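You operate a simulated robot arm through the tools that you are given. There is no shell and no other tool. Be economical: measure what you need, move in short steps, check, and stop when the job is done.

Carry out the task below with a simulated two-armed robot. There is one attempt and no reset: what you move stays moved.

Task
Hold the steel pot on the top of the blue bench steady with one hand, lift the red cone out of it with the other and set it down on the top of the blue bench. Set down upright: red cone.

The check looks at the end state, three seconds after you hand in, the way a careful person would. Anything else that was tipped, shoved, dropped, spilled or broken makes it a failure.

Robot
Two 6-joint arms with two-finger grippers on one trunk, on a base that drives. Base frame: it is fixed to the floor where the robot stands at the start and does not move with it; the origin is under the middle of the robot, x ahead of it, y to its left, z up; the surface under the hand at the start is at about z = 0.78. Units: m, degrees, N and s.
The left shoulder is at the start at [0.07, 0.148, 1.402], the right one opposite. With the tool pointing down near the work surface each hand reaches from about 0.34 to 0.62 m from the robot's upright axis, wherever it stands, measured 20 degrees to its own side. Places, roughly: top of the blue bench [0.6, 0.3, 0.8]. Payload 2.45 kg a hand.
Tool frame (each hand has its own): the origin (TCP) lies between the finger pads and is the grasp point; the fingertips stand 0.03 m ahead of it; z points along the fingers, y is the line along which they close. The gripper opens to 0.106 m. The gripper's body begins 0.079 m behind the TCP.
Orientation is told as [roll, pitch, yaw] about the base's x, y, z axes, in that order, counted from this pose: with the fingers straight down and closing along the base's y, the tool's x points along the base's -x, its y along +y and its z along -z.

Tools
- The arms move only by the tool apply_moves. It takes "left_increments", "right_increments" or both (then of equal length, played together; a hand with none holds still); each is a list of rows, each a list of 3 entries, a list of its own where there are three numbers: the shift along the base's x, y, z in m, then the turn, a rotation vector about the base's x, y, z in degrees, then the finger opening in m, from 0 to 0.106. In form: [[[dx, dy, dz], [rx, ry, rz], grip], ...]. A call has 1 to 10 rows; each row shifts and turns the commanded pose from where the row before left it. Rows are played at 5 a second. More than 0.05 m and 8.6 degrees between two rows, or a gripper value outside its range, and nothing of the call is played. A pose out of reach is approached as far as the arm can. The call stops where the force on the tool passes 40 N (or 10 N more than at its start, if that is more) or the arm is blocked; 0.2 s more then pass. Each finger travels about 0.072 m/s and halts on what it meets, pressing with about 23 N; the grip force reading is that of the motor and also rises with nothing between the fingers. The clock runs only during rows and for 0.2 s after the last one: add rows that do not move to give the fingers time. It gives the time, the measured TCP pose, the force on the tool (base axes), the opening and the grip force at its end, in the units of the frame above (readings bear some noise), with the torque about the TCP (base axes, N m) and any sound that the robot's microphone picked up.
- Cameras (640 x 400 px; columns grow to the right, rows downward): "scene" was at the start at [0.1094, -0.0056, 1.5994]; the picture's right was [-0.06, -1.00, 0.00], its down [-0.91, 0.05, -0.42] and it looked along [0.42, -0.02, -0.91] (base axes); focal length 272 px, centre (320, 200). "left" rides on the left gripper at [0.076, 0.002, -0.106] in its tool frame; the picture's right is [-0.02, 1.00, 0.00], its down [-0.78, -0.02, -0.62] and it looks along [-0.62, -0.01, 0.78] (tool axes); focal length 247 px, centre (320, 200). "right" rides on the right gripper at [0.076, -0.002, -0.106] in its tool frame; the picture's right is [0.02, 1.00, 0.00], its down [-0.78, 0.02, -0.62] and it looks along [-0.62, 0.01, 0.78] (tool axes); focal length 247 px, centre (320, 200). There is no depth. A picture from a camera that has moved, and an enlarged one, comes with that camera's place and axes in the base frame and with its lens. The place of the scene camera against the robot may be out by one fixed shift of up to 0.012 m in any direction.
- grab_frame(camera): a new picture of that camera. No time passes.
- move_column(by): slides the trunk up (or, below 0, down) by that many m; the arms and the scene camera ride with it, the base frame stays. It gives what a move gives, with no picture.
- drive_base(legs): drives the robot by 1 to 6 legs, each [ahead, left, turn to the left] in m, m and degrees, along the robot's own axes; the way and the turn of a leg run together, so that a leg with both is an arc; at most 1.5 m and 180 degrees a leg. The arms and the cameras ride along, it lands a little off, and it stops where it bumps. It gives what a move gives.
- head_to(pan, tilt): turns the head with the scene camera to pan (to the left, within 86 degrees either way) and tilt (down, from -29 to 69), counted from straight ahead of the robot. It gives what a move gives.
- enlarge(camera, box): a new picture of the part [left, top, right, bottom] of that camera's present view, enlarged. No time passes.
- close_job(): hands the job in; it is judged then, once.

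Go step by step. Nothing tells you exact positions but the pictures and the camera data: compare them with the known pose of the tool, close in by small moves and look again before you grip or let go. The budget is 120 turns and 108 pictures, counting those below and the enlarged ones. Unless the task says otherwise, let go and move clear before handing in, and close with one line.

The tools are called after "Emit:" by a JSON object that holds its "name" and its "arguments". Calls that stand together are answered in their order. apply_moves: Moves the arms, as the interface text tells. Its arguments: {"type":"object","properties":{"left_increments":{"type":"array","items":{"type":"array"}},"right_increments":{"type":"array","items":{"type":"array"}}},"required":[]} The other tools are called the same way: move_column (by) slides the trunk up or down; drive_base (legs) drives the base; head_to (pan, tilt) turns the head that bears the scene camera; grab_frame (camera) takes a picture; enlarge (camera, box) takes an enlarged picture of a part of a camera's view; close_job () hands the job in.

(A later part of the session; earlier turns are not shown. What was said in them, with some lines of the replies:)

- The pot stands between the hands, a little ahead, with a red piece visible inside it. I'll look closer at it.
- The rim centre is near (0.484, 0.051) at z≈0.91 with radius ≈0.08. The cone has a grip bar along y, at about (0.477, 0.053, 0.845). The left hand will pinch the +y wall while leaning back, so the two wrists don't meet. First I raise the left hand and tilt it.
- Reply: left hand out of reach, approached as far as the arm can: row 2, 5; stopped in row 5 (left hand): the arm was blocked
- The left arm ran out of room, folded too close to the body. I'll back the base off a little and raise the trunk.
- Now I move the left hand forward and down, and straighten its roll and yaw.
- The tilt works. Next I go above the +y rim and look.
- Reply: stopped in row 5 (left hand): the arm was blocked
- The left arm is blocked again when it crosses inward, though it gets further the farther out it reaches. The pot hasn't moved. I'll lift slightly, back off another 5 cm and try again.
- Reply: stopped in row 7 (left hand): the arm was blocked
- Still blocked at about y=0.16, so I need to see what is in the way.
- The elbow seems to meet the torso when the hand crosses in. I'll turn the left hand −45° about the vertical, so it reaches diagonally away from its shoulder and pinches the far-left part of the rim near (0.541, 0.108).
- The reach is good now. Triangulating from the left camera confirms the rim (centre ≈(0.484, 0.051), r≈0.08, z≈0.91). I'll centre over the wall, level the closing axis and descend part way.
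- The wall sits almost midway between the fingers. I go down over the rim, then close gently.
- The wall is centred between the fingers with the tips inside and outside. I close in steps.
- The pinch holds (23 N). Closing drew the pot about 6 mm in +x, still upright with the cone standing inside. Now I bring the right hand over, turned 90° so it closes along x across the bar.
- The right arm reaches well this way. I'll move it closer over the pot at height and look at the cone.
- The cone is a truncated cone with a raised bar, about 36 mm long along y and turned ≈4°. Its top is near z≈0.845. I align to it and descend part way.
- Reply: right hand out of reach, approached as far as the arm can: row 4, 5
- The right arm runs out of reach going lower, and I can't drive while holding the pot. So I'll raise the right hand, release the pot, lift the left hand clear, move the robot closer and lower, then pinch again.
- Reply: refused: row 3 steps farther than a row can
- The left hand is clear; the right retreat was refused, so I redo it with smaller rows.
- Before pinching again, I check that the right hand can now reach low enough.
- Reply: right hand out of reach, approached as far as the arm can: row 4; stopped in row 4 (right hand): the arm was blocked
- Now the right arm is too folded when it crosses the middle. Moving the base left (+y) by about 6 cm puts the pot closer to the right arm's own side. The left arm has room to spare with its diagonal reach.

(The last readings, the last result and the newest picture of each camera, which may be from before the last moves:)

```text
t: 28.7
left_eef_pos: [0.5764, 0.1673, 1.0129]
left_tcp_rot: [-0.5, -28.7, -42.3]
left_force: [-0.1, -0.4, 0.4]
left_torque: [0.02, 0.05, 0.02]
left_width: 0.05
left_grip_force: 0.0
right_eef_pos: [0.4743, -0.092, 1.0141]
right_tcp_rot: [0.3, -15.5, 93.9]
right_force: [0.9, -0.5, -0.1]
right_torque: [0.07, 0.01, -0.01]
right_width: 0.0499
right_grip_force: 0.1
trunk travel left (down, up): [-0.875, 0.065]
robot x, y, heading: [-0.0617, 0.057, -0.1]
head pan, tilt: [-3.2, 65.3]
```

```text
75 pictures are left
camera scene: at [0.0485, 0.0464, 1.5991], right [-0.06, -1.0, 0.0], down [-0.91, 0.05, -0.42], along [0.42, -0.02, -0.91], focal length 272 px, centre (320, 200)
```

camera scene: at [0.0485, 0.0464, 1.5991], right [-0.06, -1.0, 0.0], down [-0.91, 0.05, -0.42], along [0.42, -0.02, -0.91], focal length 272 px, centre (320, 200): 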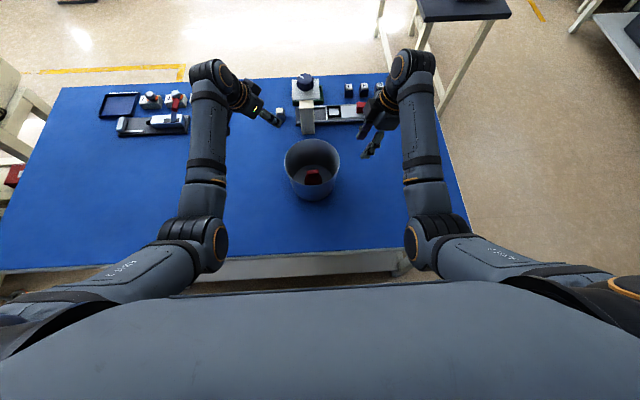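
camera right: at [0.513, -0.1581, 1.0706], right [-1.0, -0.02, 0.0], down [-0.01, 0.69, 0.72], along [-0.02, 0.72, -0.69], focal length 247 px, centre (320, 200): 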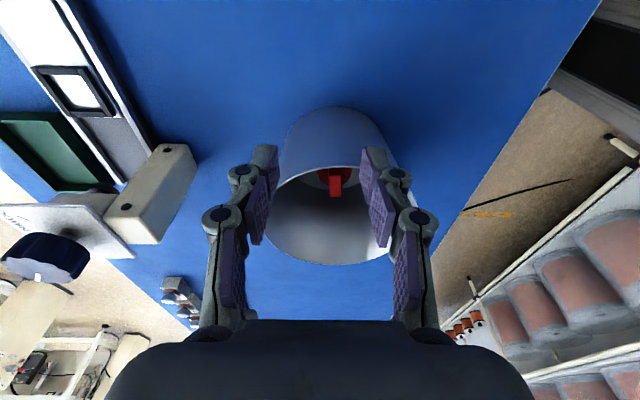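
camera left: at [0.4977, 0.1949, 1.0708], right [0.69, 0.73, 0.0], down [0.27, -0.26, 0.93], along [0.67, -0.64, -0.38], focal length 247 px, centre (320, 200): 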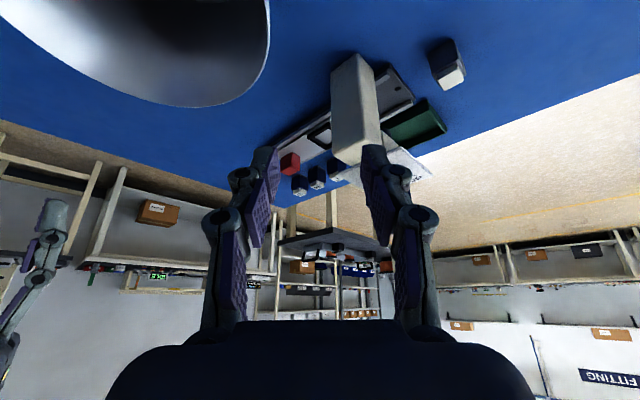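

I test the right hand's approach again from here.

Emit:
{"name": "apply_moves", "arguments": {"right_increments": [[[0.005, 0.04, 0], [4, 0, 0], 0.05], [[0.005, 0.04, 0], [0, 0, 0], 0.05], [[0.005, 0.04, 0], [0, 0, 0], 0.05], [[0, 0.016, -0.03], [0, 0, 0], 0.05], [[0, 0.0, -0.03], [0, 0, 0], 0.05], [[0, 0.0, -0.02], [0, 0, 0], 0.05], [[0, 0, 0], [0, 0, 0], 0.05]]}}

Emit:
{"name": "grab_frame", "arguments": {"camera": "right"}}

Emit:
{"name": "enlarge", "arguments": {"camera": "scene", "box": [250, 100, 390, 215]}}

```text
t: 30.3
left_eef_pos: [0.5751, 0.1703, 1.0142]
left_tcp_rot: [-0.7, -29.1, -42.2]
left_force: [0.0, -0.9, -0.2]
left_torque: [-0.01, 0.0, 0.02]
left_width: 0.0499
left_grip_force: 0.1
right_eef_pos: [0.4894, 0.0401, 0.9325]
right_tcp_rot: [-0.2, -18.5, 93.7]
right_force: [-0.6, 0.1, 0.1]
right_torque: [-0.02, 0.0, -0.02]
right_width: 0.0499
right_grip_force: 0.1
trunk travel left (down, up): [-0.875, 0.065]
robot x, y, heading: [-0.0614, 0.0618, 0.0]
head pan, tilt: [-3.2, 65.3]
```

```text
74 pictures are left
camera right: at [0.4978, -0.0647, 1.0103], right [-1.0, -0.08, -0.01], down [-0.05, 0.54, 0.84], along [-0.07, 0.84, -0.55], focal length 247 px, centre (320, 200)
```

right: 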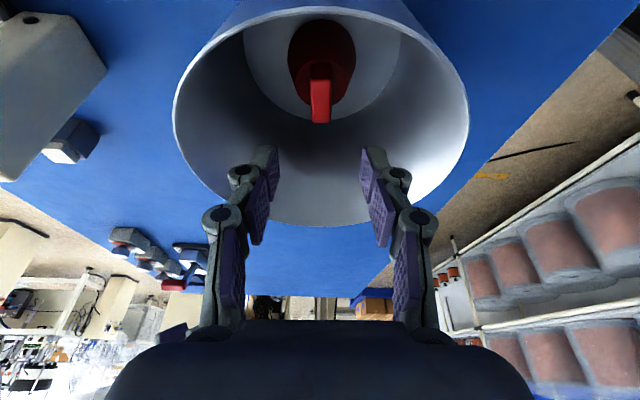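

```text
3.48 times, centred on (320, 158) of scene
camera zoom: at [0.0465, 0.0528, 1.5994], right [-0.06, -1.0, 0.0], down [-0.91, 0.05, -0.42], along [0.42, -0.02, -0.91], focal length 947 px, centre (320, 348)
```

zoom: 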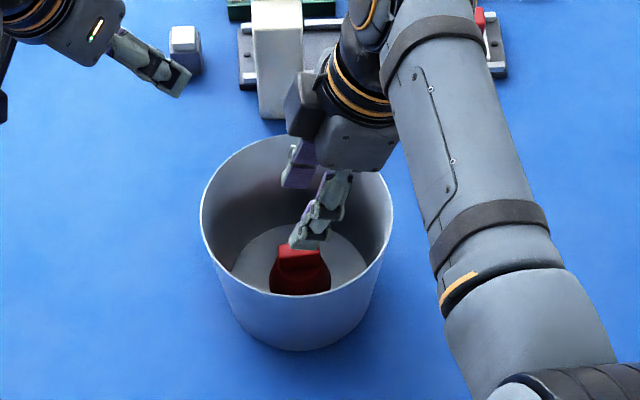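

The right hand now reaches and is well aligned with the bar. I bring the left hand back to the same pinch spot (0.531, 0.1125).

Emit:
{"name": "apply_moves", "arguments": {"left_increments": [[[-0.015, -0.02, 0], [0, 0, 0], 0.05], [[-0.015, -0.02, 0], [0, 0, 0], 0.05], [[-0.014, -0.0175, 0], [0, 0, 0], 0.05], [[0, 0, -0.03], [0, 0, 0], 0.05], [[0, 0, -0.03], [0, 0, 0], 0.05], [[0, 0, 0], [0, 0, 0], 0.05]]}}

Emit:
{"name": "grab_frame", "arguments": {"camera": "left"}}

Emit:
{"name": "enlarge", "arguments": {"camera": "scene", "box": [250, 100, 390, 215]}}

```text
t: 31.7
left_eef_pos: [0.5378, 0.1205, 0.9589]
left_tcp_rot: [0.5, -29.3, -42.5]
left_force: [0.4, 0.4, -0.2]
left_torque: [0.04, -0.03, 0.0]
left_width: 0.05
left_grip_force: 0.1
right_eef_pos: [0.488, 0.0406, 0.9337]
right_tcp_rot: [-0.1, -18.4, 93.7]
right_force: [-0.5, -0.2, 0.9]
right_torque: [-0.04, 0.01, 0.01]
right_width: 0.0501
right_grip_force: 0.0
trunk travel left (down, up): [-0.875, 0.065]
robot x, y, heading: [-0.0601, 0.0585, -0.0]
head pan, tilt: [-3.2, 65.3]
```

```text
72 pictures are left
camera left: at [0.4497, 0.2018, 1.013], right [0.69, 0.73, 0.02], down [0.26, -0.27, 0.92], along [0.68, -0.63, -0.38], focal length 247 px, centre (320, 200)
```

left: 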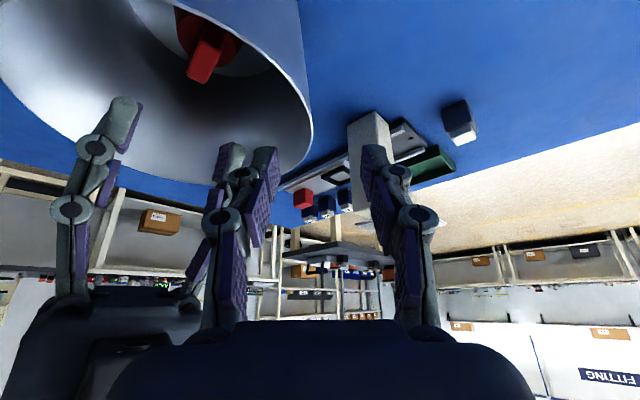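

```text
3.48 times, centred on (320, 158) of scene
camera zoom: at [0.046, 0.0536, 1.5994], right [-0.06, -1.0, 0.0], down [-0.91, 0.05, -0.42], along [0.42, -0.02, -0.91], focal length 947 px, centre (320, 348)
```

zoom: 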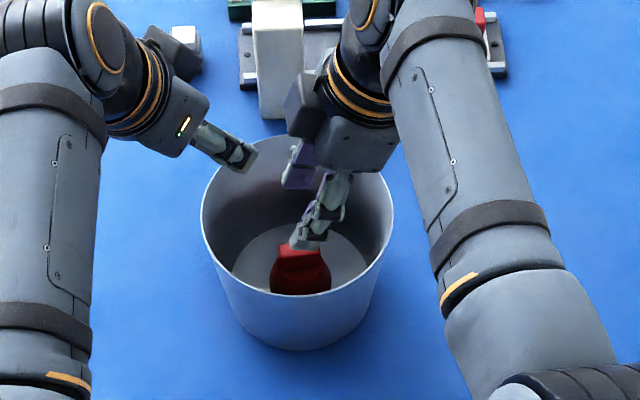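

The left hand is about 8 mm shy of the command but near. I go on down; lower should bring it within reach.

Emit:
{"name": "apply_moves", "arguments": {"left_increments": [[[0, 0, -0.015], [0, 0, 0], 0.05], [[0, 0, -0.015], [0, 0, 0], 0.05], [[0, 0, -0.015], [0, 0, 0], 0.05], [[0, 0, -0.01], [0, 0, 0], 0.05], [[0, 0, 0], [0, 0, 0], 0.05]]}}

Emit:
{"name": "grab_frame", "arguments": {"camera": "left"}}

```text
t: 32.9
left_eef_pos: [0.5309, 0.1128, 0.8975]
left_tcp_rot: [-0.8, -29.2, -42.2]
left_force: [-0.6, -0.5, -0.6]
left_torque: [-0.01, 0.01, 0.03]
left_width: 0.0499
left_grip_force: 0.0
right_eef_pos: [0.4887, 0.0406, 0.9339]
right_tcp_rot: [-0.2, -18.5, 93.6]
right_force: [-0.6, 0.1, -0.2]
right_torque: [0.02, -0.01, 0.03]
right_width: 0.0498
right_grip_force: 0.1
trunk travel left (down, up): [-0.875, 0.065]
robot x, y, heading: [-0.0607, 0.0606, -0.5]
head pan, tilt: [-3.2, 65.3]
```

```text
70 pictures are left
camera left: at [0.4439, 0.1938, 0.952], right [0.69, 0.72, 0.0], down [0.28, -0.26, 0.92], along [0.67, -0.64, -0.38], focal length 247 px, centre (320, 200)
```

left: 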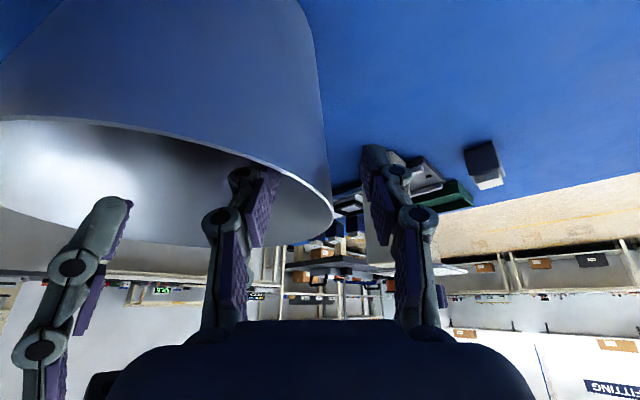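

The wall sits slightly outward of the finger midpoint, so I shift 5 mm outward and close gently.

Emit:
{"name": "apply_moves", "arguments": {"left_increments": [[[0.0035, 0.0035, 0], [0, 0, 0], 0.05], [[0, 0, 0], [0, 0, 0], 0.03], [[0, 0, 0], [0, 0, 0], 0.02], [[0, 0, 0], [0, 0, 0], 0.012], [[0, 0, 0], [0, 0, 0], 0.004], [[0, 0, 0], [0, 0, 0], 0.0], [[0, 0, 0], [0, 0, 0], 0.0]]}}

Emit:
{"name": "grab_frame", "arguments": {"camera": "right"}}

Emit:
{"name": "enlarge", "arguments": {"camera": "scene", "box": [250, 100, 390, 215]}}

Emit:
{"name": "grab_frame", "arguments": {"camera": "left"}}

```text
t: 34.5
left_eef_pos: [0.5342, 0.1164, 0.8985]
left_tcp_rot: [-0.7, -29.1, -42.2]
left_force: [-2.3, -0.7, 0.2]
left_torque: [-0.13, 0.02, -0.1]
left_width: 0.0062
left_grip_force: 22.7
right_eef_pos: [0.4891, 0.0415, 0.9327]
right_tcp_rot: [-0.1, -18.5, 93.7]
right_force: [0.1, -0.1, -0.6]
right_torque: [0.02, 0.05, -0.02]
right_width: 0.0502
right_grip_force: 0.0
trunk travel left (down, up): [-0.875, 0.065]
robot x, y, heading: [-0.064, 0.0587, -0.0]
head pan, tilt: [-3.2, 65.3]
```

```text
69 pictures are left
camera right: at [0.4969, -0.0648, 1.0098], right [-1.0, -0.08, -0.01], down [-0.05, 0.54, 0.84], along [-0.07, 0.84, -0.55], focal length 247 px, centre (320, 200)
```

right: 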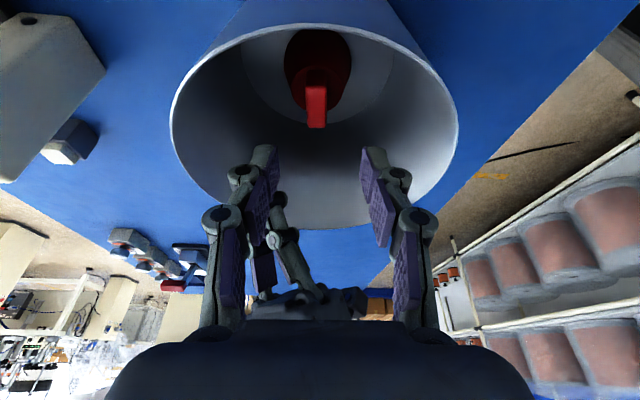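

```text
3.48 times, centred on (320, 158) of scene
camera zoom: at [0.046, 0.0533, 1.5994], right [-0.06, -1.0, 0.0], down [-0.91, 0.05, -0.42], along [0.42, -0.02, -0.91], focal length 947 px, centre (320, 348)
```

zoom: 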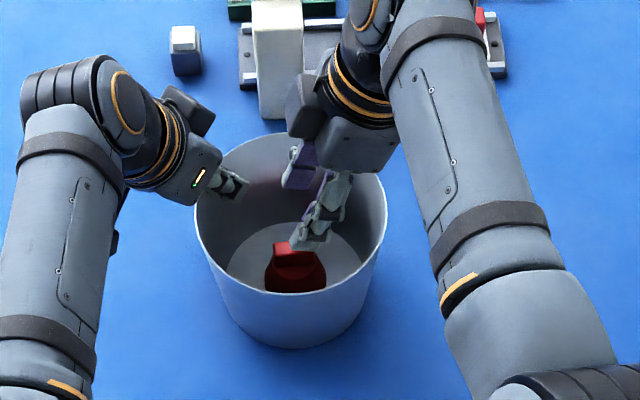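

```text
67 pictures are left
camera left: at [0.4476, 0.1978, 0.9523], right [0.69, 0.72, 0.0], down [0.28, -0.26, 0.92], along [0.67, -0.64, -0.38], focal length 247 px, centre (320, 200)
```

left: 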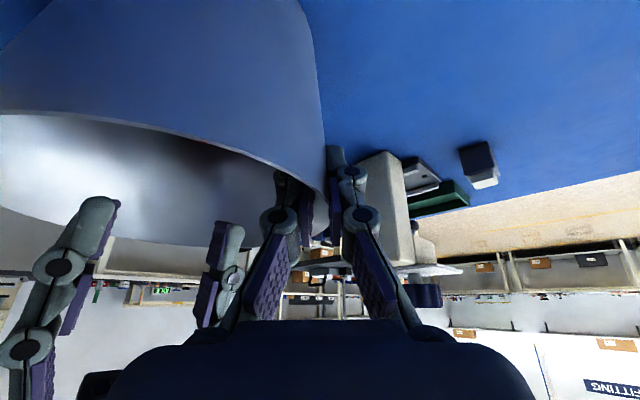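

The pot is pinched again at 23 N, with a drift of a few mm. Now I measure the bar against the right fingers.

Emit:
{"name": "enlarge", "arguments": {"camera": "right", "box": [240, 20, 400, 180]}}

Emit:
{"name": "enlarge", "arguments": {"camera": "scene", "box": [290, 145, 350, 190]}}

```text
2.50 times, centred on (320, 100) of right
camera zoom: at [0.4969, -0.0648, 1.0098], right [-1.0, -0.08, -0.01], down [-0.05, 0.54, 0.84], along [-0.07, 0.84, -0.55], focal length 617 px, centre (320, 450)
```

zoom: 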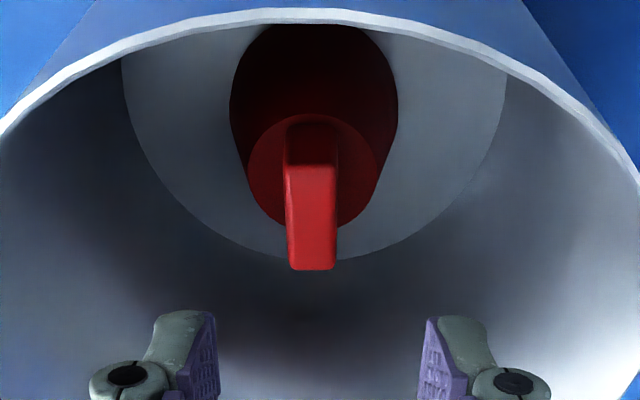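

```text
8.89 times, centred on (320, 168) of scene
camera zoom: at [0.046, 0.0533, 1.5994], right [-0.06, -1.0, 0.0], down [-0.91, 0.05, -0.42], along [0.42, -0.02, -0.91], focal length 2420 px, centre (320, 489)
```

zoom: 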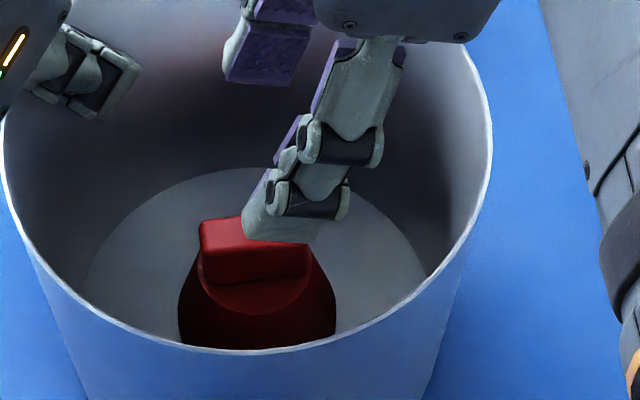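

The bar is parallel to the fingers, 3 mm to +x of their midplane, centred at y≈0.055 with its top at z≈0.848. I correct and descend in small steps.

Emit:
{"name": "apply_moves", "arguments": {"right_increments": [[[0.003, 0.007, -0.01], [0, 0, 0], 0.045], [[0, 0, -0.015], [0, 0, 0], 0.045], [[0, 0, -0.015], [0, 0, 0], 0.045], [[0, 0, -0.013], [0, 0, 0], 0.045], [[0, 0, -0.012], [0, 0, 0], 0.045], [[0, 0, 0], [0, 0, 0], 0.045]]}}

Emit:
{"name": "enlarge", "arguments": {"camera": "right", "box": [200, 20, 440, 220]}}

Emit:
{"name": "enlarge", "arguments": {"camera": "scene", "box": [280, 125, 360, 190]}}

```text
t: 35.9
left_eef_pos: [0.5346, 0.1166, 0.8979]
left_tcp_rot: [-0.7, -29.1, -42.2]
left_force: [-1.0, 1.1, -0.2]
left_torque: [0.05, 0.25, -0.12]
left_width: 0.0062
left_grip_force: 23.2
right_eef_pos: [0.4905, 0.0534, 0.8711]
right_tcp_rot: [-0.1, -19.2, 94.0]
right_force: [0.1, -1.0, -0.4]
right_torque: [0.02, 0.02, -0.03]
right_width: 0.0451
right_grip_force: 0.1
trunk travel left (down, up): [-0.875, 0.065]
robot x, y, heading: [-0.0629, 0.0589, -0.0]
head pan, tilt: [-3.2, 65.3]
```

```text
2.00 times, centred on (320, 120) of right
camera zoom: at [0.4986, -0.0511, 0.9462], right [-1.0, -0.09, -0.01], down [-0.06, 0.53, 0.84], along [-0.07, 0.84, -0.54], focal length 494 px, centre (320, 360)
```

zoom: 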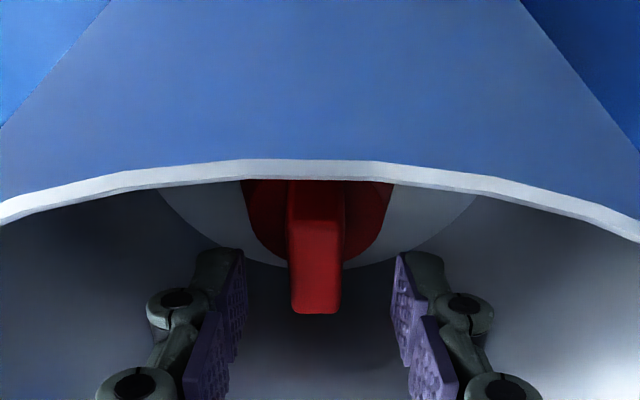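

```text
6.15 times, centred on (320, 158) of scene
camera zoom: at [0.0462, 0.0537, 1.5994], right [-0.06, -1.0, 0.0], down [-0.91, 0.05, -0.42], along [0.42, -0.02, -0.91], focal length 1676 px, centre (320, 462)
```

zoom: 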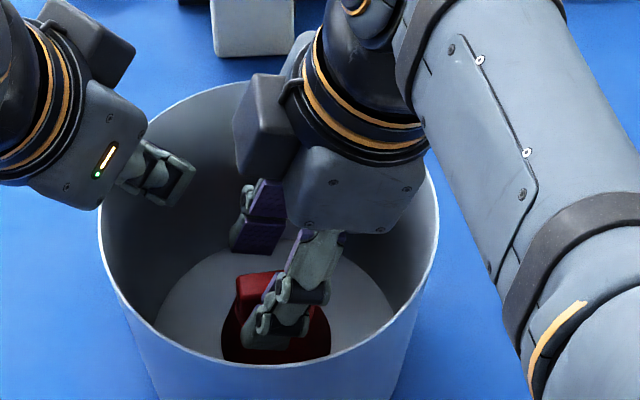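

The bar lies between the pads. I go down 10 mm more and back 4 mm in y, then look before closing.

Emit:
{"name": "apply_moves", "arguments": {"right_increments": [[[0.001, -0.004, -0.005], [0, 0, 0], 0.045], [[0, 0, -0.005], [0, 0, 0], 0.045], [[0, 0, 0], [0, 0, 0], 0.045]]}}

Emit:
{"name": "enlarge", "arguments": {"camera": "right", "box": [200, 20, 440, 220]}}

Emit:
{"name": "enlarge", "arguments": {"camera": "scene", "box": [290, 145, 350, 190]}}

```text
t: 36.7
left_eef_pos: [0.5352, 0.1167, 0.8977]
left_tcp_rot: [-0.6, -29.1, -42.1]
left_force: [-0.7, 0.5, 1.2]
left_torque: [0.07, 0.32, -0.15]
left_width: 0.0061
left_grip_force: 23.2
right_eef_pos: [0.4915, 0.0516, 0.861]
right_tcp_rot: [-0.1, -19.2, 94.0]
right_force: [-0.8, -0.4, 0.4]
right_torque: [-0.03, -0.01, 0.0]
right_width: 0.045
right_grip_force: 0.2
trunk travel left (down, up): [-0.875, 0.065]
robot x, y, heading: [-0.0623, 0.0608, -0.0]
head pan, tilt: [-3.2, 65.3]
```

```text
2.00 times, centred on (320, 120) of right
camera zoom: at [0.5001, -0.0549, 0.9359], right [-1.0, -0.09, -0.01], down [-0.06, 0.53, 0.84], along [-0.07, 0.84, -0.54], focal length 494 px, centre (320, 360)
```

zoom: 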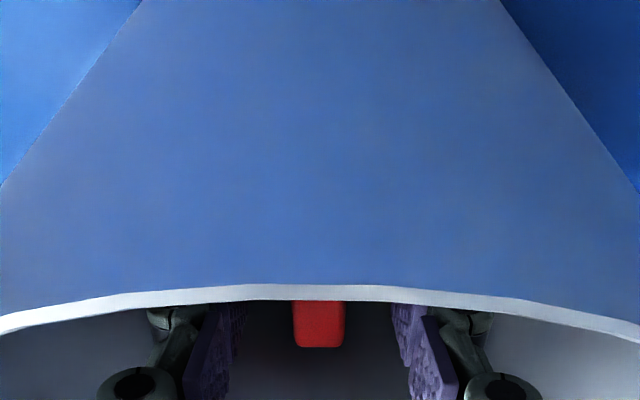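

```text
8.89 times, centred on (320, 168) of scene
camera zoom: at [0.0462, 0.0538, 1.5994], right [-0.06, -1.0, 0.0], down [-0.91, 0.05, -0.42], along [0.42, -0.02, -0.91], focal length 2420 px, centre (320, 489)
```

zoom: 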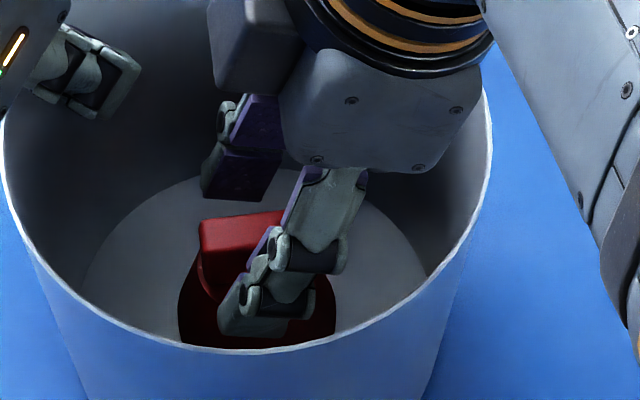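

The fingers straddle the bar and its length well. I close on it.

Emit:
{"name": "apply_moves", "arguments": {"right_increments": [[[0, 0, 0], [0, 0, 0], 0.03], [[0, 0, 0], [0, 0, 0], 0.02], [[0, 0, 0], [0, 0, 0], 0.01], [[0, 0, 0], [0, 0, 0], 0.0], [[0, 0, 0], [0, 0, 0], 0.0]]}}

Emit:
{"name": "enlarge", "arguments": {"camera": "scene", "box": [290, 145, 350, 190]}}

```text
t: 37.9
left_eef_pos: [0.5348, 0.1163, 0.8967]
left_tcp_rot: [-0.7, -29.1, -42.1]
left_force: [0.3, 0.5, 1.5]
left_torque: [0.07, 0.28, -0.13]
left_width: 0.006
left_grip_force: 23.3
right_eef_pos: [0.4912, 0.0505, 0.8619]
right_tcp_rot: [-0.2, -19.0, 94.0]
right_force: [0.2, -0.7, 0.7]
right_torque: [-0.03, 0.01, -0.01]
right_width: 0.0151
right_grip_force: 23.1
trunk travel left (down, up): [-0.875, 0.065]
robot x, y, heading: [-0.0605, 0.0649, -0.2]
head pan, tilt: [-3.2, 65.3]
```

```text
8.89 times, centred on (320, 168) of scene
camera zoom: at [0.0462, 0.0539, 1.5994], right [-0.06, -1.0, 0.0], down [-0.91, 0.05, -0.42], along [0.42, -0.02, -0.91], focal length 2420 px, centre (320, 489)
```

zoom: 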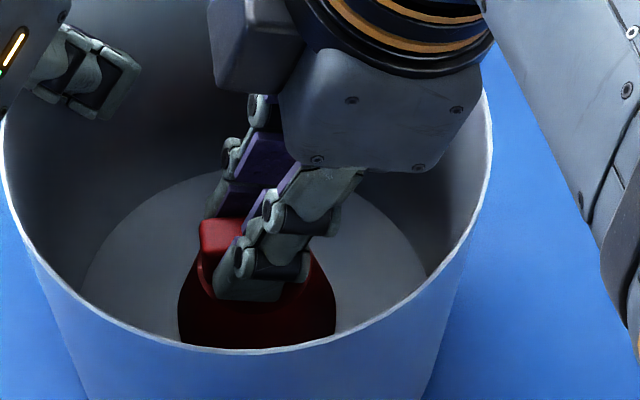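

I have the bar at 15 mm width and 23 N. I lift a little and check.

Emit:
{"name": "apply_moves", "arguments": {"right_increments": [[[0, 0, 0.01], [0, 0, 0], 0.0], [[0, 0, 0.01], [0, 0, 0], 0.0], [[0, 0, 0.01], [0, 0, 0], 0.0], [[0, 0, 0], [0, 0, 0], 0.0]]}}

Emit:
{"name": "enlarge", "arguments": {"camera": "scene", "box": [280, 125, 360, 190]}}

```text
t: 38.9
left_eef_pos: [0.5347, 0.1169, 0.8974]
left_tcp_rot: [-0.7, -29.1, -42.3]
left_force: [0.7, 0.4, 2.4]
left_torque: [-0.03, 0.23, -0.14]
left_width: 0.006
left_grip_force: 23.6
right_eef_pos: [0.492, 0.0506, 0.8917]
right_tcp_rot: [-0.1, -19.1, 94.0]
right_force: [0.6, -0.1, -0.9]
right_torque: [-0.01, 0.0, 0.0]
right_width: 0.0151
right_grip_force: 23.1
trunk travel left (down, up): [-0.875, 0.065]
robot x, y, heading: [-0.0629, 0.0567, 0.1]
head pan, tilt: [-3.2, 65.3]
```

```text
6.15 times, centred on (320, 158) of scene
camera zoom: at [0.0462, 0.0539, 1.5994], right [-0.06, -1.0, 0.0], down [-0.91, 0.05, -0.42], along [0.42, -0.02, -0.91], focal length 1676 px, centre (320, 462)
```

zoom: 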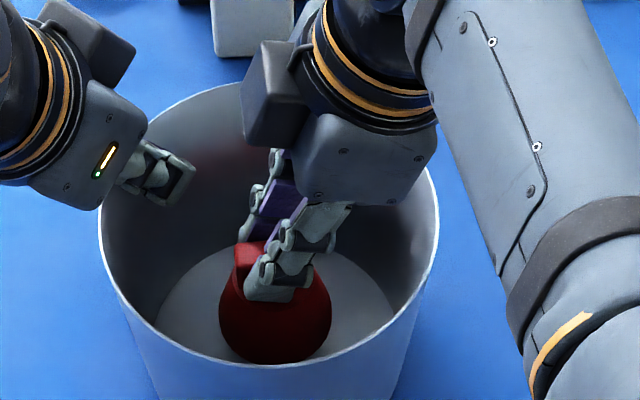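

The cone came off cleanly. I raise it clear of the rim.

Emit:
{"name": "apply_moves", "arguments": {"right_increments": [[[0, 0, 0.02], [0, 0, 0], 0.0], [[0, -0.004, 0.02], [0, 0, 0], 0.0], [[0, -0.004, 0.02], [0, 0, 0], 0.0], [[0, -0.004, 0.02], [0, 0, 0], 0.0], [[0, -0.004, 0.02], [0, 0, 0], 0.0], [[0, -0.004, 0.025], [0, 0, 0], 0.0], [[0, 0, 0], [0, 0, 0], 0.0]]}}

Emit:
{"name": "grab_frame", "arguments": {"camera": "scene"}}

Emit:
{"name": "grab_frame", "arguments": {"camera": "left"}}

```text
t: 40.5
left_eef_pos: [0.5355, 0.117, 0.8967]
left_tcp_rot: [-0.7, -29.0, -42.2]
left_force: [-0.5, 1.7, 1.5]
left_torque: [-0.04, 0.15, -0.05]
left_width: 0.006
left_grip_force: 23.3
right_eef_pos: [0.4918, 0.0262, 1.015]
right_tcp_rot: [0.1, -18.7, 93.6]
right_force: [0.4, -0.1, 0.0]
right_torque: [0.03, 0.01, 0.0]
right_width: 0.0151
right_grip_force: 22.7
trunk travel left (down, up): [-0.875, 0.065]
robot x, y, heading: [-0.0662, 0.0611, -0.0]
head pan, tilt: [-3.2, 65.3]
```

```text
58 pictures are left
camera scene: at [0.0461, 0.0539, 1.5994], right [-0.06, -1.0, 0.0], down [-0.91, 0.05, -0.42], along [0.42, -0.02, -0.91], focal length 272 px, centre (320, 200)
```

scene: 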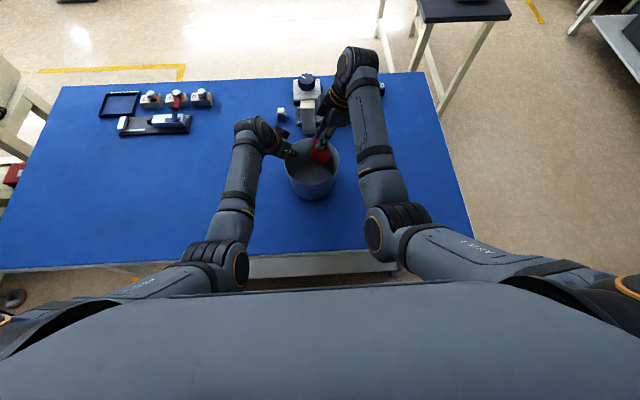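

```text
57 pictures are left
camera left: at [0.4478, 0.1981, 0.9523], right [0.69, 0.72, 0.0], down [0.28, -0.26, 0.92], along [0.67, -0.64, -0.38], focal length 247 px, centre (320, 200)
```

left: 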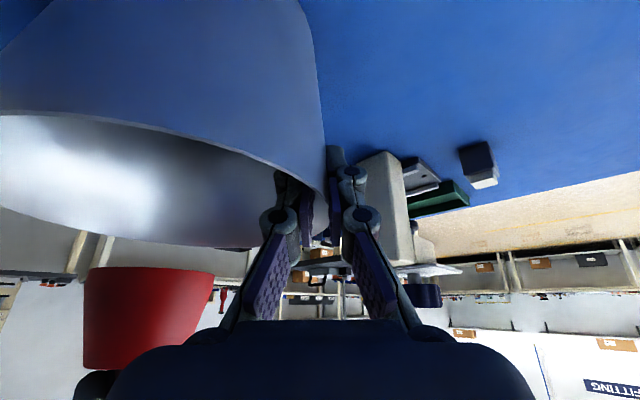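

The cone hangs upright above the rim. I carry it to the free area to the right of the pot.

Emit:
{"name": "apply_moves", "arguments": {"right_increments": [[[0, -0.04, 0.005], [0, 0, 0], 0.0], [[0, -0.045, 0], [0, 0, 0], 0.0], [[-0.01, -0.045, 0], [0, 0, 0], 0.0], [[-0.01, -0.03, 0], [0, 0, 0], 0.0], [[0, 0, -0.04], [0, 0, 0], 0.0], [[0, 0, -0.04], [0, 0, 0], 0.0], [[0, 0, -0.04], [0, 0, 0], 0.0], [[0, 0, 0], [0, 0, 0], 0.0]]}}

Emit:
{"name": "grab_frame", "arguments": {"camera": "scene"}}

Emit:
{"name": "grab_frame", "arguments": {"camera": "right"}}

```text
t: 42.3
left_eef_pos: [0.534, 0.1156, 0.8986]
left_tcp_rot: [-0.7, -29.1, -42.2]
left_force: [-2.0, -0.9, 1.3]
left_torque: [-0.01, 0.24, -0.12]
left_width: 0.0059
left_grip_force: 23.4
right_eef_pos: [0.4719, -0.1284, 0.9004]
right_tcp_rot: [0.0, -19.1, 94.0]
right_force: [0.4, 0.3, -0.5]
right_torque: [-0.03, 0.01, -0.01]
right_width: 0.0152
right_grip_force: 22.2
trunk travel left (down, up): [-0.875, 0.065]
robot x, y, heading: [-0.065, 0.0571, -0.2]
head pan, tilt: [-3.2, 65.3]
```

```text
56 pictures are left
camera scene: at [0.046, 0.0534, 1.5994], right [-0.06, -1.0, 0.0], down [-0.91, 0.05, -0.42], along [0.42, -0.02, -0.91], focal length 272 px, centre (320, 200)
```

scene: 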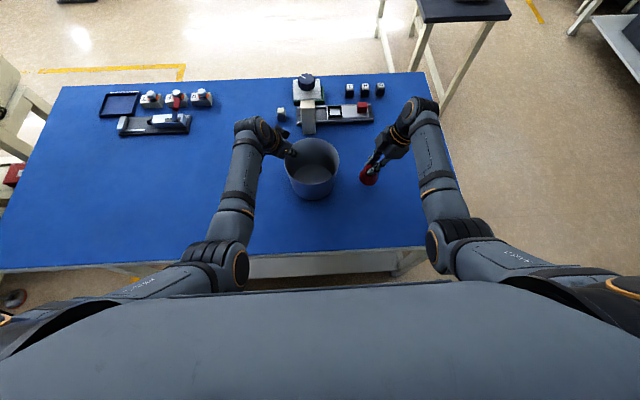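

```text
55 pictures are left
camera right: at [0.4806, -0.2343, 0.9764], right [-1.0, -0.09, -0.01], down [-0.06, 0.53, 0.84], along [-0.07, 0.84, -0.54], focal length 247 px, centre (320, 200)
```

right: 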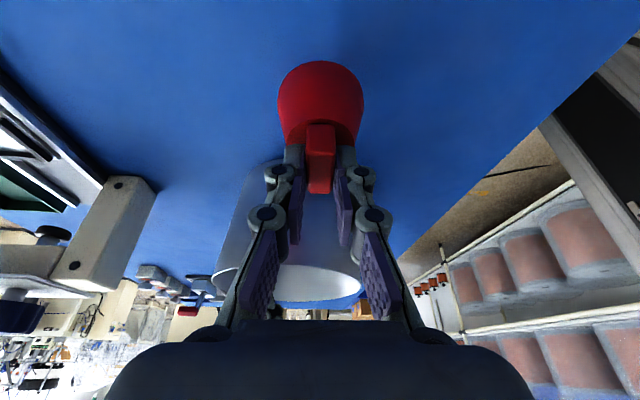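

The area below is clear. I lower it slowly, watching for contact.

Emit:
{"name": "apply_moves", "arguments": {"right_increments": [[[0, 0, -0.015], [0, 0, 0], 0.0], [[0, 0, -0.01], [0, 0, 0], 0.0], [[0, 0, -0.008], [0, 0, 0], 0.0], [[0, 0, -0.004], [0, 0, 0], 0.0], [[0, 0, 0], [0, 0, 0], 0.0]]}}

Emit:
{"name": "enlarge", "arguments": {"camera": "scene", "box": [335, 130, 415, 195]}}

Emit:
{"name": "grab_frame", "arguments": {"camera": "right"}}

```text
t: 43.5
left_eef_pos: [0.535, 0.116, 0.8975]
left_tcp_rot: [-0.7, -29.1, -42.3]
left_force: [-0.8, -0.8, 0.9]
left_torque: [0.02, 0.24, -0.12]
left_width: 0.0058
left_grip_force: 22.6
right_eef_pos: [0.4728, -0.1287, 0.8649]
right_tcp_rot: [-0.2, -19.2, 94.1]
right_force: [0.4, 0.5, -1.4]
right_torque: [0.01, 0.01, -0.03]
right_width: 0.0151
right_grip_force: 22.8
trunk travel left (down, up): [-0.875, 0.065]
robot x, y, heading: [-0.066, 0.0578, 0.0]
head pan, tilt: [-3.2, 65.3]
```

```text
6.15 times, centred on (375, 162) of scene
camera zoom: at [0.046, 0.0534, 1.5994], right [-0.06, -1.0, 0.0], down [-0.91, 0.05, -0.42], along [0.42, -0.02, -0.91], focal length 1676 px, centre (-18, 431)
```

zoom: 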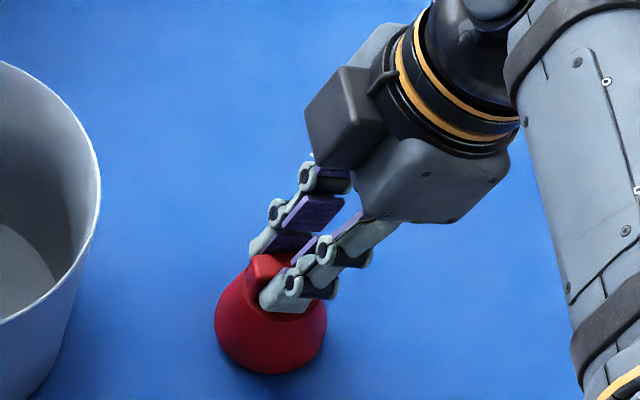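

```text
53 pictures are left
camera right: at [0.4807, -0.2349, 0.94], right [-1.0, -0.09, -0.01], down [-0.06, 0.53, 0.84], along [-0.07, 0.84, -0.54], focal length 247 px, centre (320, 200)
```

right: 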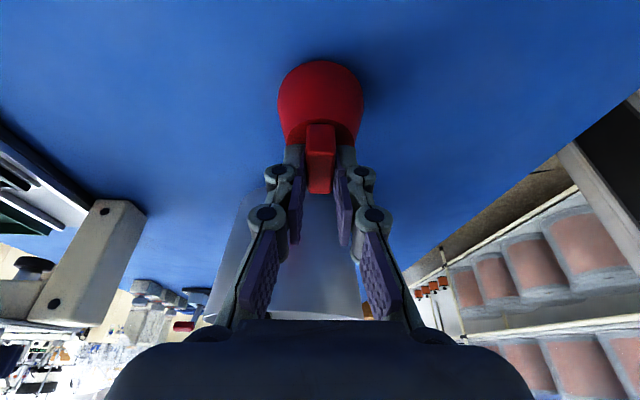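

Not in contact yet, so I lower in 2 mm steps.

Emit:
{"name": "apply_moves", "arguments": {"right_increments": [[[0, 0, -0.002], [0, 0, 0], 0.0], [[0, 0, -0.002], [0, 0, 0], 0.0], [[0, 0, 0], [0, 0, 0], 0.0]]}}

Emit:
{"name": "apply_moves", "arguments": {"right_increments": [[[0, 0, -0.002], [0, 0, 0], 0.0], [[0, 0, 0], [0, 0, 0], 0.0]]}}

```text
t: 44.3
left_eef_pos: [0.5359, 0.1153, 0.8977]
left_tcp_rot: [-0.7, -29.1, -42.2]
left_force: [-0.7, -0.7, 1.6]
left_torque: [0.0, 0.2, -0.12]
left_width: 0.0061
left_grip_force: 23.0
right_eef_pos: [0.4713, -0.1298, 0.8599]
right_tcp_rot: [-0.1, -19.0, 94.0]
right_force: [0.0, 0.7, 0.0]
right_torque: [0.01, 0.02, -0.03]
right_width: 0.0151
right_grip_force: 23.0
trunk travel left (down, up): [-0.875, 0.065]
robot x, y, heading: [-0.066, 0.0557, -0.2]
head pan, tilt: [-3.2, 65.3]
```

```text
t: 44.9
left_eef_pos: [0.5343, 0.1157, 0.898]
left_tcp_rot: [-0.6, -29.1, -42.2]
left_force: [-0.6, -0.1, 1.1]
left_torque: [0.0, 0.24, -0.13]
left_width: 0.0062
left_grip_force: 22.6
right_eef_pos: [0.4727, -0.1309, 0.86]
right_tcp_rot: [-0.1, -19.2, 93.9]
right_force: [-0.5, 0.9, -1.4]
right_torque: [0.0, 0.01, 0.04]
right_width: 0.0154
right_grip_force: 23.1
trunk travel left (down, up): [-0.875, 0.065]
robot x, y, heading: [-0.0628, 0.0602, 0.0]
head pan, tilt: [-3.2, 65.3]
```

Emit:
{"name": "apply_moves", "arguments": {"right_increments": [[[0, 0, -0.002], [0, 0, 0], 0.0], [[0, 0, 0], [0, 0, 0], 0.0]]}}

Emit:
{"name": "apply_moves", "arguments": {"right_increments": [[[0, 0, -0.002], [0, 0, 0], 0.0], [[0, 0, 0], [0, 0, 0], 0.0]]}}

Emit:
{"name": "enlarge", "arguments": {"camera": "right", "box": [240, 40, 400, 200]}}

Emit:
{"name": "enlarge", "arguments": {"camera": "scene", "box": [335, 130, 415, 195]}}

```text
t: 45.5
left_eef_pos: [0.5338, 0.1164, 0.8973]
left_tcp_rot: [-0.7, -29.1, -42.3]
left_force: [-0.9, -1.1, -0.3]
left_torque: [-0.01, 0.08, -0.01]
left_width: 0.006
left_grip_force: 22.9
right_eef_pos: [0.4717, -0.13, 0.8565]
right_tcp_rot: [0.0, -19.2, 94.0]
right_force: [-1.1, -0.9, 3.6]
right_torque: [-0.13, 0.07, -0.01]
right_width: 0.0149
right_grip_force: 23.1
trunk travel left (down, up): [-0.875, 0.065]
robot x, y, heading: [-0.0649, 0.0584, -0.4]
head pan, tilt: [-3.2, 65.3]
```

```text
t: 46.1
left_eef_pos: [0.5339, 0.1159, 0.8973]
left_tcp_rot: [-0.5, -29.1, -42.3]
left_force: [0.3, 0.5, -0.9]
left_torque: [0.01, 0.04, 0.02]
left_width: 0.0061
left_grip_force: 23.3
right_eef_pos: [0.4711, -0.1285, 0.8565]
right_tcp_rot: [-0.4, -18.9, 94.1]
right_force: [-0.2, -3.1, 16.3]
right_torque: [-0.21, 0.06, -0.03]
right_width: 0.0151
right_grip_force: 23.5
trunk travel left (down, up): [-0.875, 0.065]
robot x, y, heading: [-0.0651, 0.0596, -0.1]
head pan, tilt: [-3.2, 65.3]
```

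```text
2.50 times, centred on (320, 120) of right
camera zoom: at [0.4801, -0.2352, 0.932], right [-1.0, -0.09, -0.01], down [-0.06, 0.53, 0.84], along [-0.07, 0.84, -0.54], focal length 617 px, centre (320, 400)
```

zoom: 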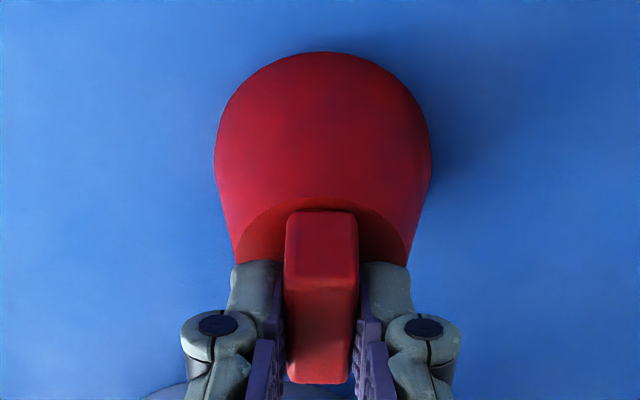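

```text
6.15 times, centred on (375, 162) of scene
camera zoom: at [0.0438, 0.0539, 1.5997], right [-0.06, -1.0, 0.0], down [-0.91, 0.05, -0.42], along [0.42, -0.02, -0.91], focal length 1676 px, centre (-18, 431)
```

zoom: 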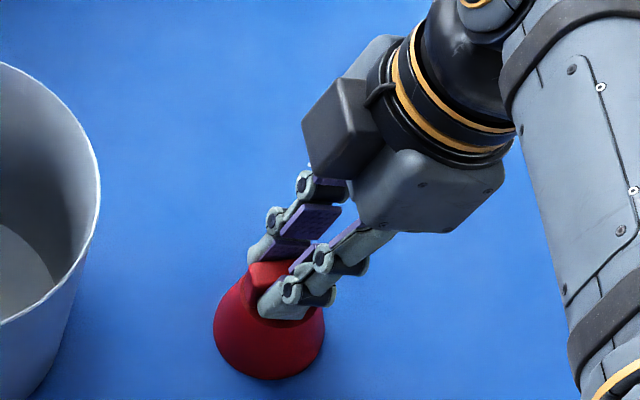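

It's firmly on the bench. I relax the press by 1.5 mm, open and withdraw along the finger line.

Emit:
{"name": "apply_moves", "arguments": {"right_increments": [[[0, 0, 0.0015], [0, 0, 0], 0.0], [[0, 0, 0], [0, 0, 0], 0.0], [[0, 0, 0], [0, 0, 0], 0.02], [[0, 0, 0], [0, 0, 0], 0.03], [[0, 0, 0], [0, 0, 0], 0.045], [[0, 0, 0], [0, 0, 0], 0.05]]}}

Emit:
{"name": "apply_moves", "arguments": {"right_increments": [[[0, -0.005, 0.015], [0, 0, 0], 0.05], [[0, -0.01, 0.03], [0, 0, 0], 0.05], [[0, -0.012, 0.035], [0, 0, 0], 0.05], [[0, -0.015, 0.04], [0, 0, 0], 0.05], [[0, -0.03, 0.03], [0, 0, 0], 0.05]]}}

Emit:
{"name": "apply_moves", "arguments": {"left_increments": [[[0, 0, 0], [0, 0, 0], 0.012], [[0, 0, 0], [0, 0, 0], 0.024], [[0, 0, 0], [0, 0, 0], 0.036], [[0, 0, 0], [0, 0, 0], 0.05], [[0, 0, 0], [0, 0, 0], 0.05], [[0, 0, 0.015], [0, 0, 0], 0.05], [[0, 0, 0.03], [0, 0, 0], 0.05], [[0, 0, 0.035], [0, 0, 0], 0.05], [[0, 0.02, 0.02], [0, 0, 0], 0.05]]}}

Emit:
{"name": "grab_frame", "arguments": {"camera": "scene"}}

Emit:
{"name": "grab_frame", "arguments": {"camera": "right"}}

Emit:
{"name": "enlarge", "arguments": {"camera": "scene", "box": [270, 110, 410, 215]}}

```text
t: 47.5
left_eef_pos: [0.5348, 0.1162, 0.8978]
left_tcp_rot: [-0.6, -29.1, -42.2]
left_force: [-1.8, 1.8, 1.0]
left_torque: [-0.08, 0.19, -0.16]
left_width: 0.0061
left_grip_force: 23.0
right_eef_pos: [0.4721, -0.1292, 0.8561]
right_tcp_rot: [-0.2, -19.2, 94.0]
right_force: [-0.6, -0.2, -0.3]
right_torque: [0.03, 0.01, -0.02]
right_width: 0.0501
right_grip_force: 0.1
trunk travel left (down, up): [-0.875, 0.065]
robot x, y, heading: [-0.0629, 0.0596, -0.3]
head pan, tilt: [-3.2, 65.3]
```

```text
t: 48.7
left_eef_pos: [0.534, 0.1149, 0.8976]
left_tcp_rot: [-0.6, -29.2, -42.2]
left_force: [-0.1, 1.4, 0.2]
left_torque: [-0.25, 0.08, -0.13]
left_width: 0.0057
left_grip_force: 22.8
right_eef_pos: [0.4715, -0.2057, 1.0057]
right_tcp_rot: [-0.1, -19.2, 94.0]
right_force: [-0.8, -1.1, 0.8]
right_torque: [-0.02, -0.04, 0.0]
right_width: 0.0501
right_grip_force: 0.1
trunk travel left (down, up): [-0.875, 0.065]
robot x, y, heading: [-0.0659, 0.0581, -0.3]
head pan, tilt: [-3.2, 65.3]
```

```text
t: 50.7
left_eef_pos: [0.5331, 0.1373, 0.9992]
left_tcp_rot: [-0.9, -29.3, -42.3]
left_force: [-0.5, -0.9, 0.6]
left_torque: [0.01, -0.04, 0.0]
left_width: 0.0501
left_grip_force: 0.0
right_eef_pos: [0.472, -0.203, 1.0065]
right_tcp_rot: [-0.1, -19.1, 94.1]
right_force: [0.3, 0.3, -0.4]
right_torque: [0.0, 0.01, -0.01]
right_width: 0.0501
right_grip_force: 0.1
trunk travel left (down, up): [-0.875, 0.065]
robot x, y, heading: [-0.0637, 0.06, 0.2]
head pan, tilt: [-3.2, 65.3]
```

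```text
50 pictures are left
camera scene: at [0.0462, 0.0542, 1.5994], right [-0.06, -1.0, 0.0], down [-0.91, 0.05, -0.42], along [0.42, -0.02, -0.91], focal length 272 px, centre (320, 200)
```

scene: 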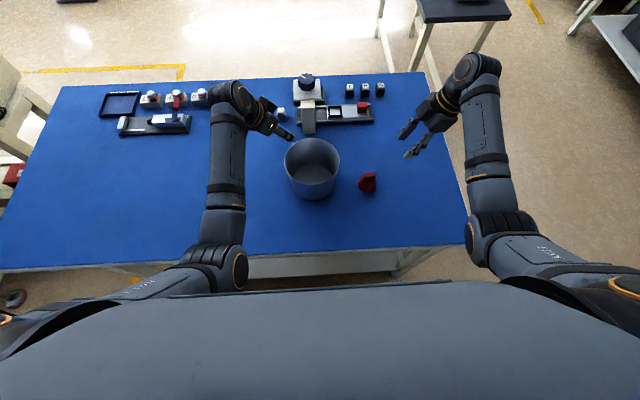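

```text
49 pictures are left
camera right: at [0.481, -0.3094, 1.0817], right [-1.0, -0.09, -0.01], down [-0.06, 0.53, 0.84], along [-0.07, 0.84, -0.54], focal length 247 px, centre (320, 200)
```

right: 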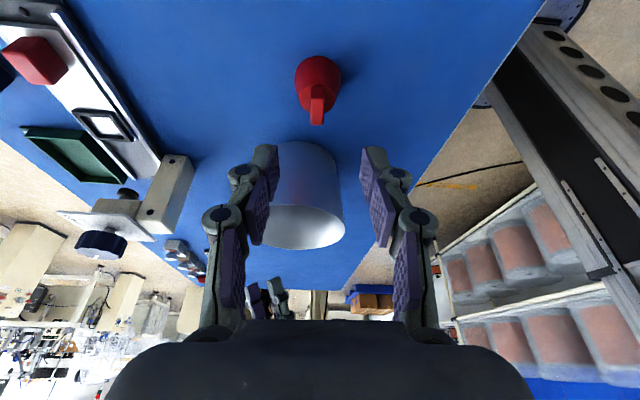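

```text
3.81 times, centred on (340, 162) of scene
camera zoom: at [0.0462, 0.0542, 1.5994], right [-0.06, -1.0, 0.0], down [-0.91, 0.05, -0.42], along [0.42, -0.02, -0.91], focal length 1037 px, centre (244, 343)
```

zoom: 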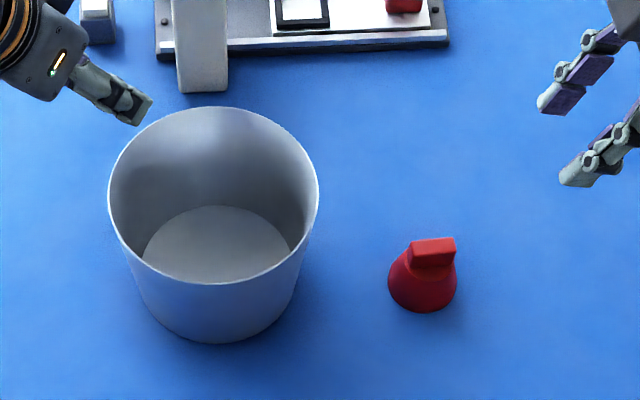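

The cone stands upright on the blue bench and the pot is upright and empty. Both hands are open and clear, so I hand in.

Emit:
{"name": "close_job", "arguments": {}}

```text
The job is handed in.
```

The red cone is out of the steel pot and standing upright on the blue bench, just to the right of the pot. The pot is also upright and shifted by roughly a centimetre from where it began. That is because I had to pinch its rim twice: the first time the right arm couldn't reach low enough, so I let go, moved the base and gripped again. The left hand held the rim while the cone was lifted and set down, and nothing else on the bench appears to have moved.
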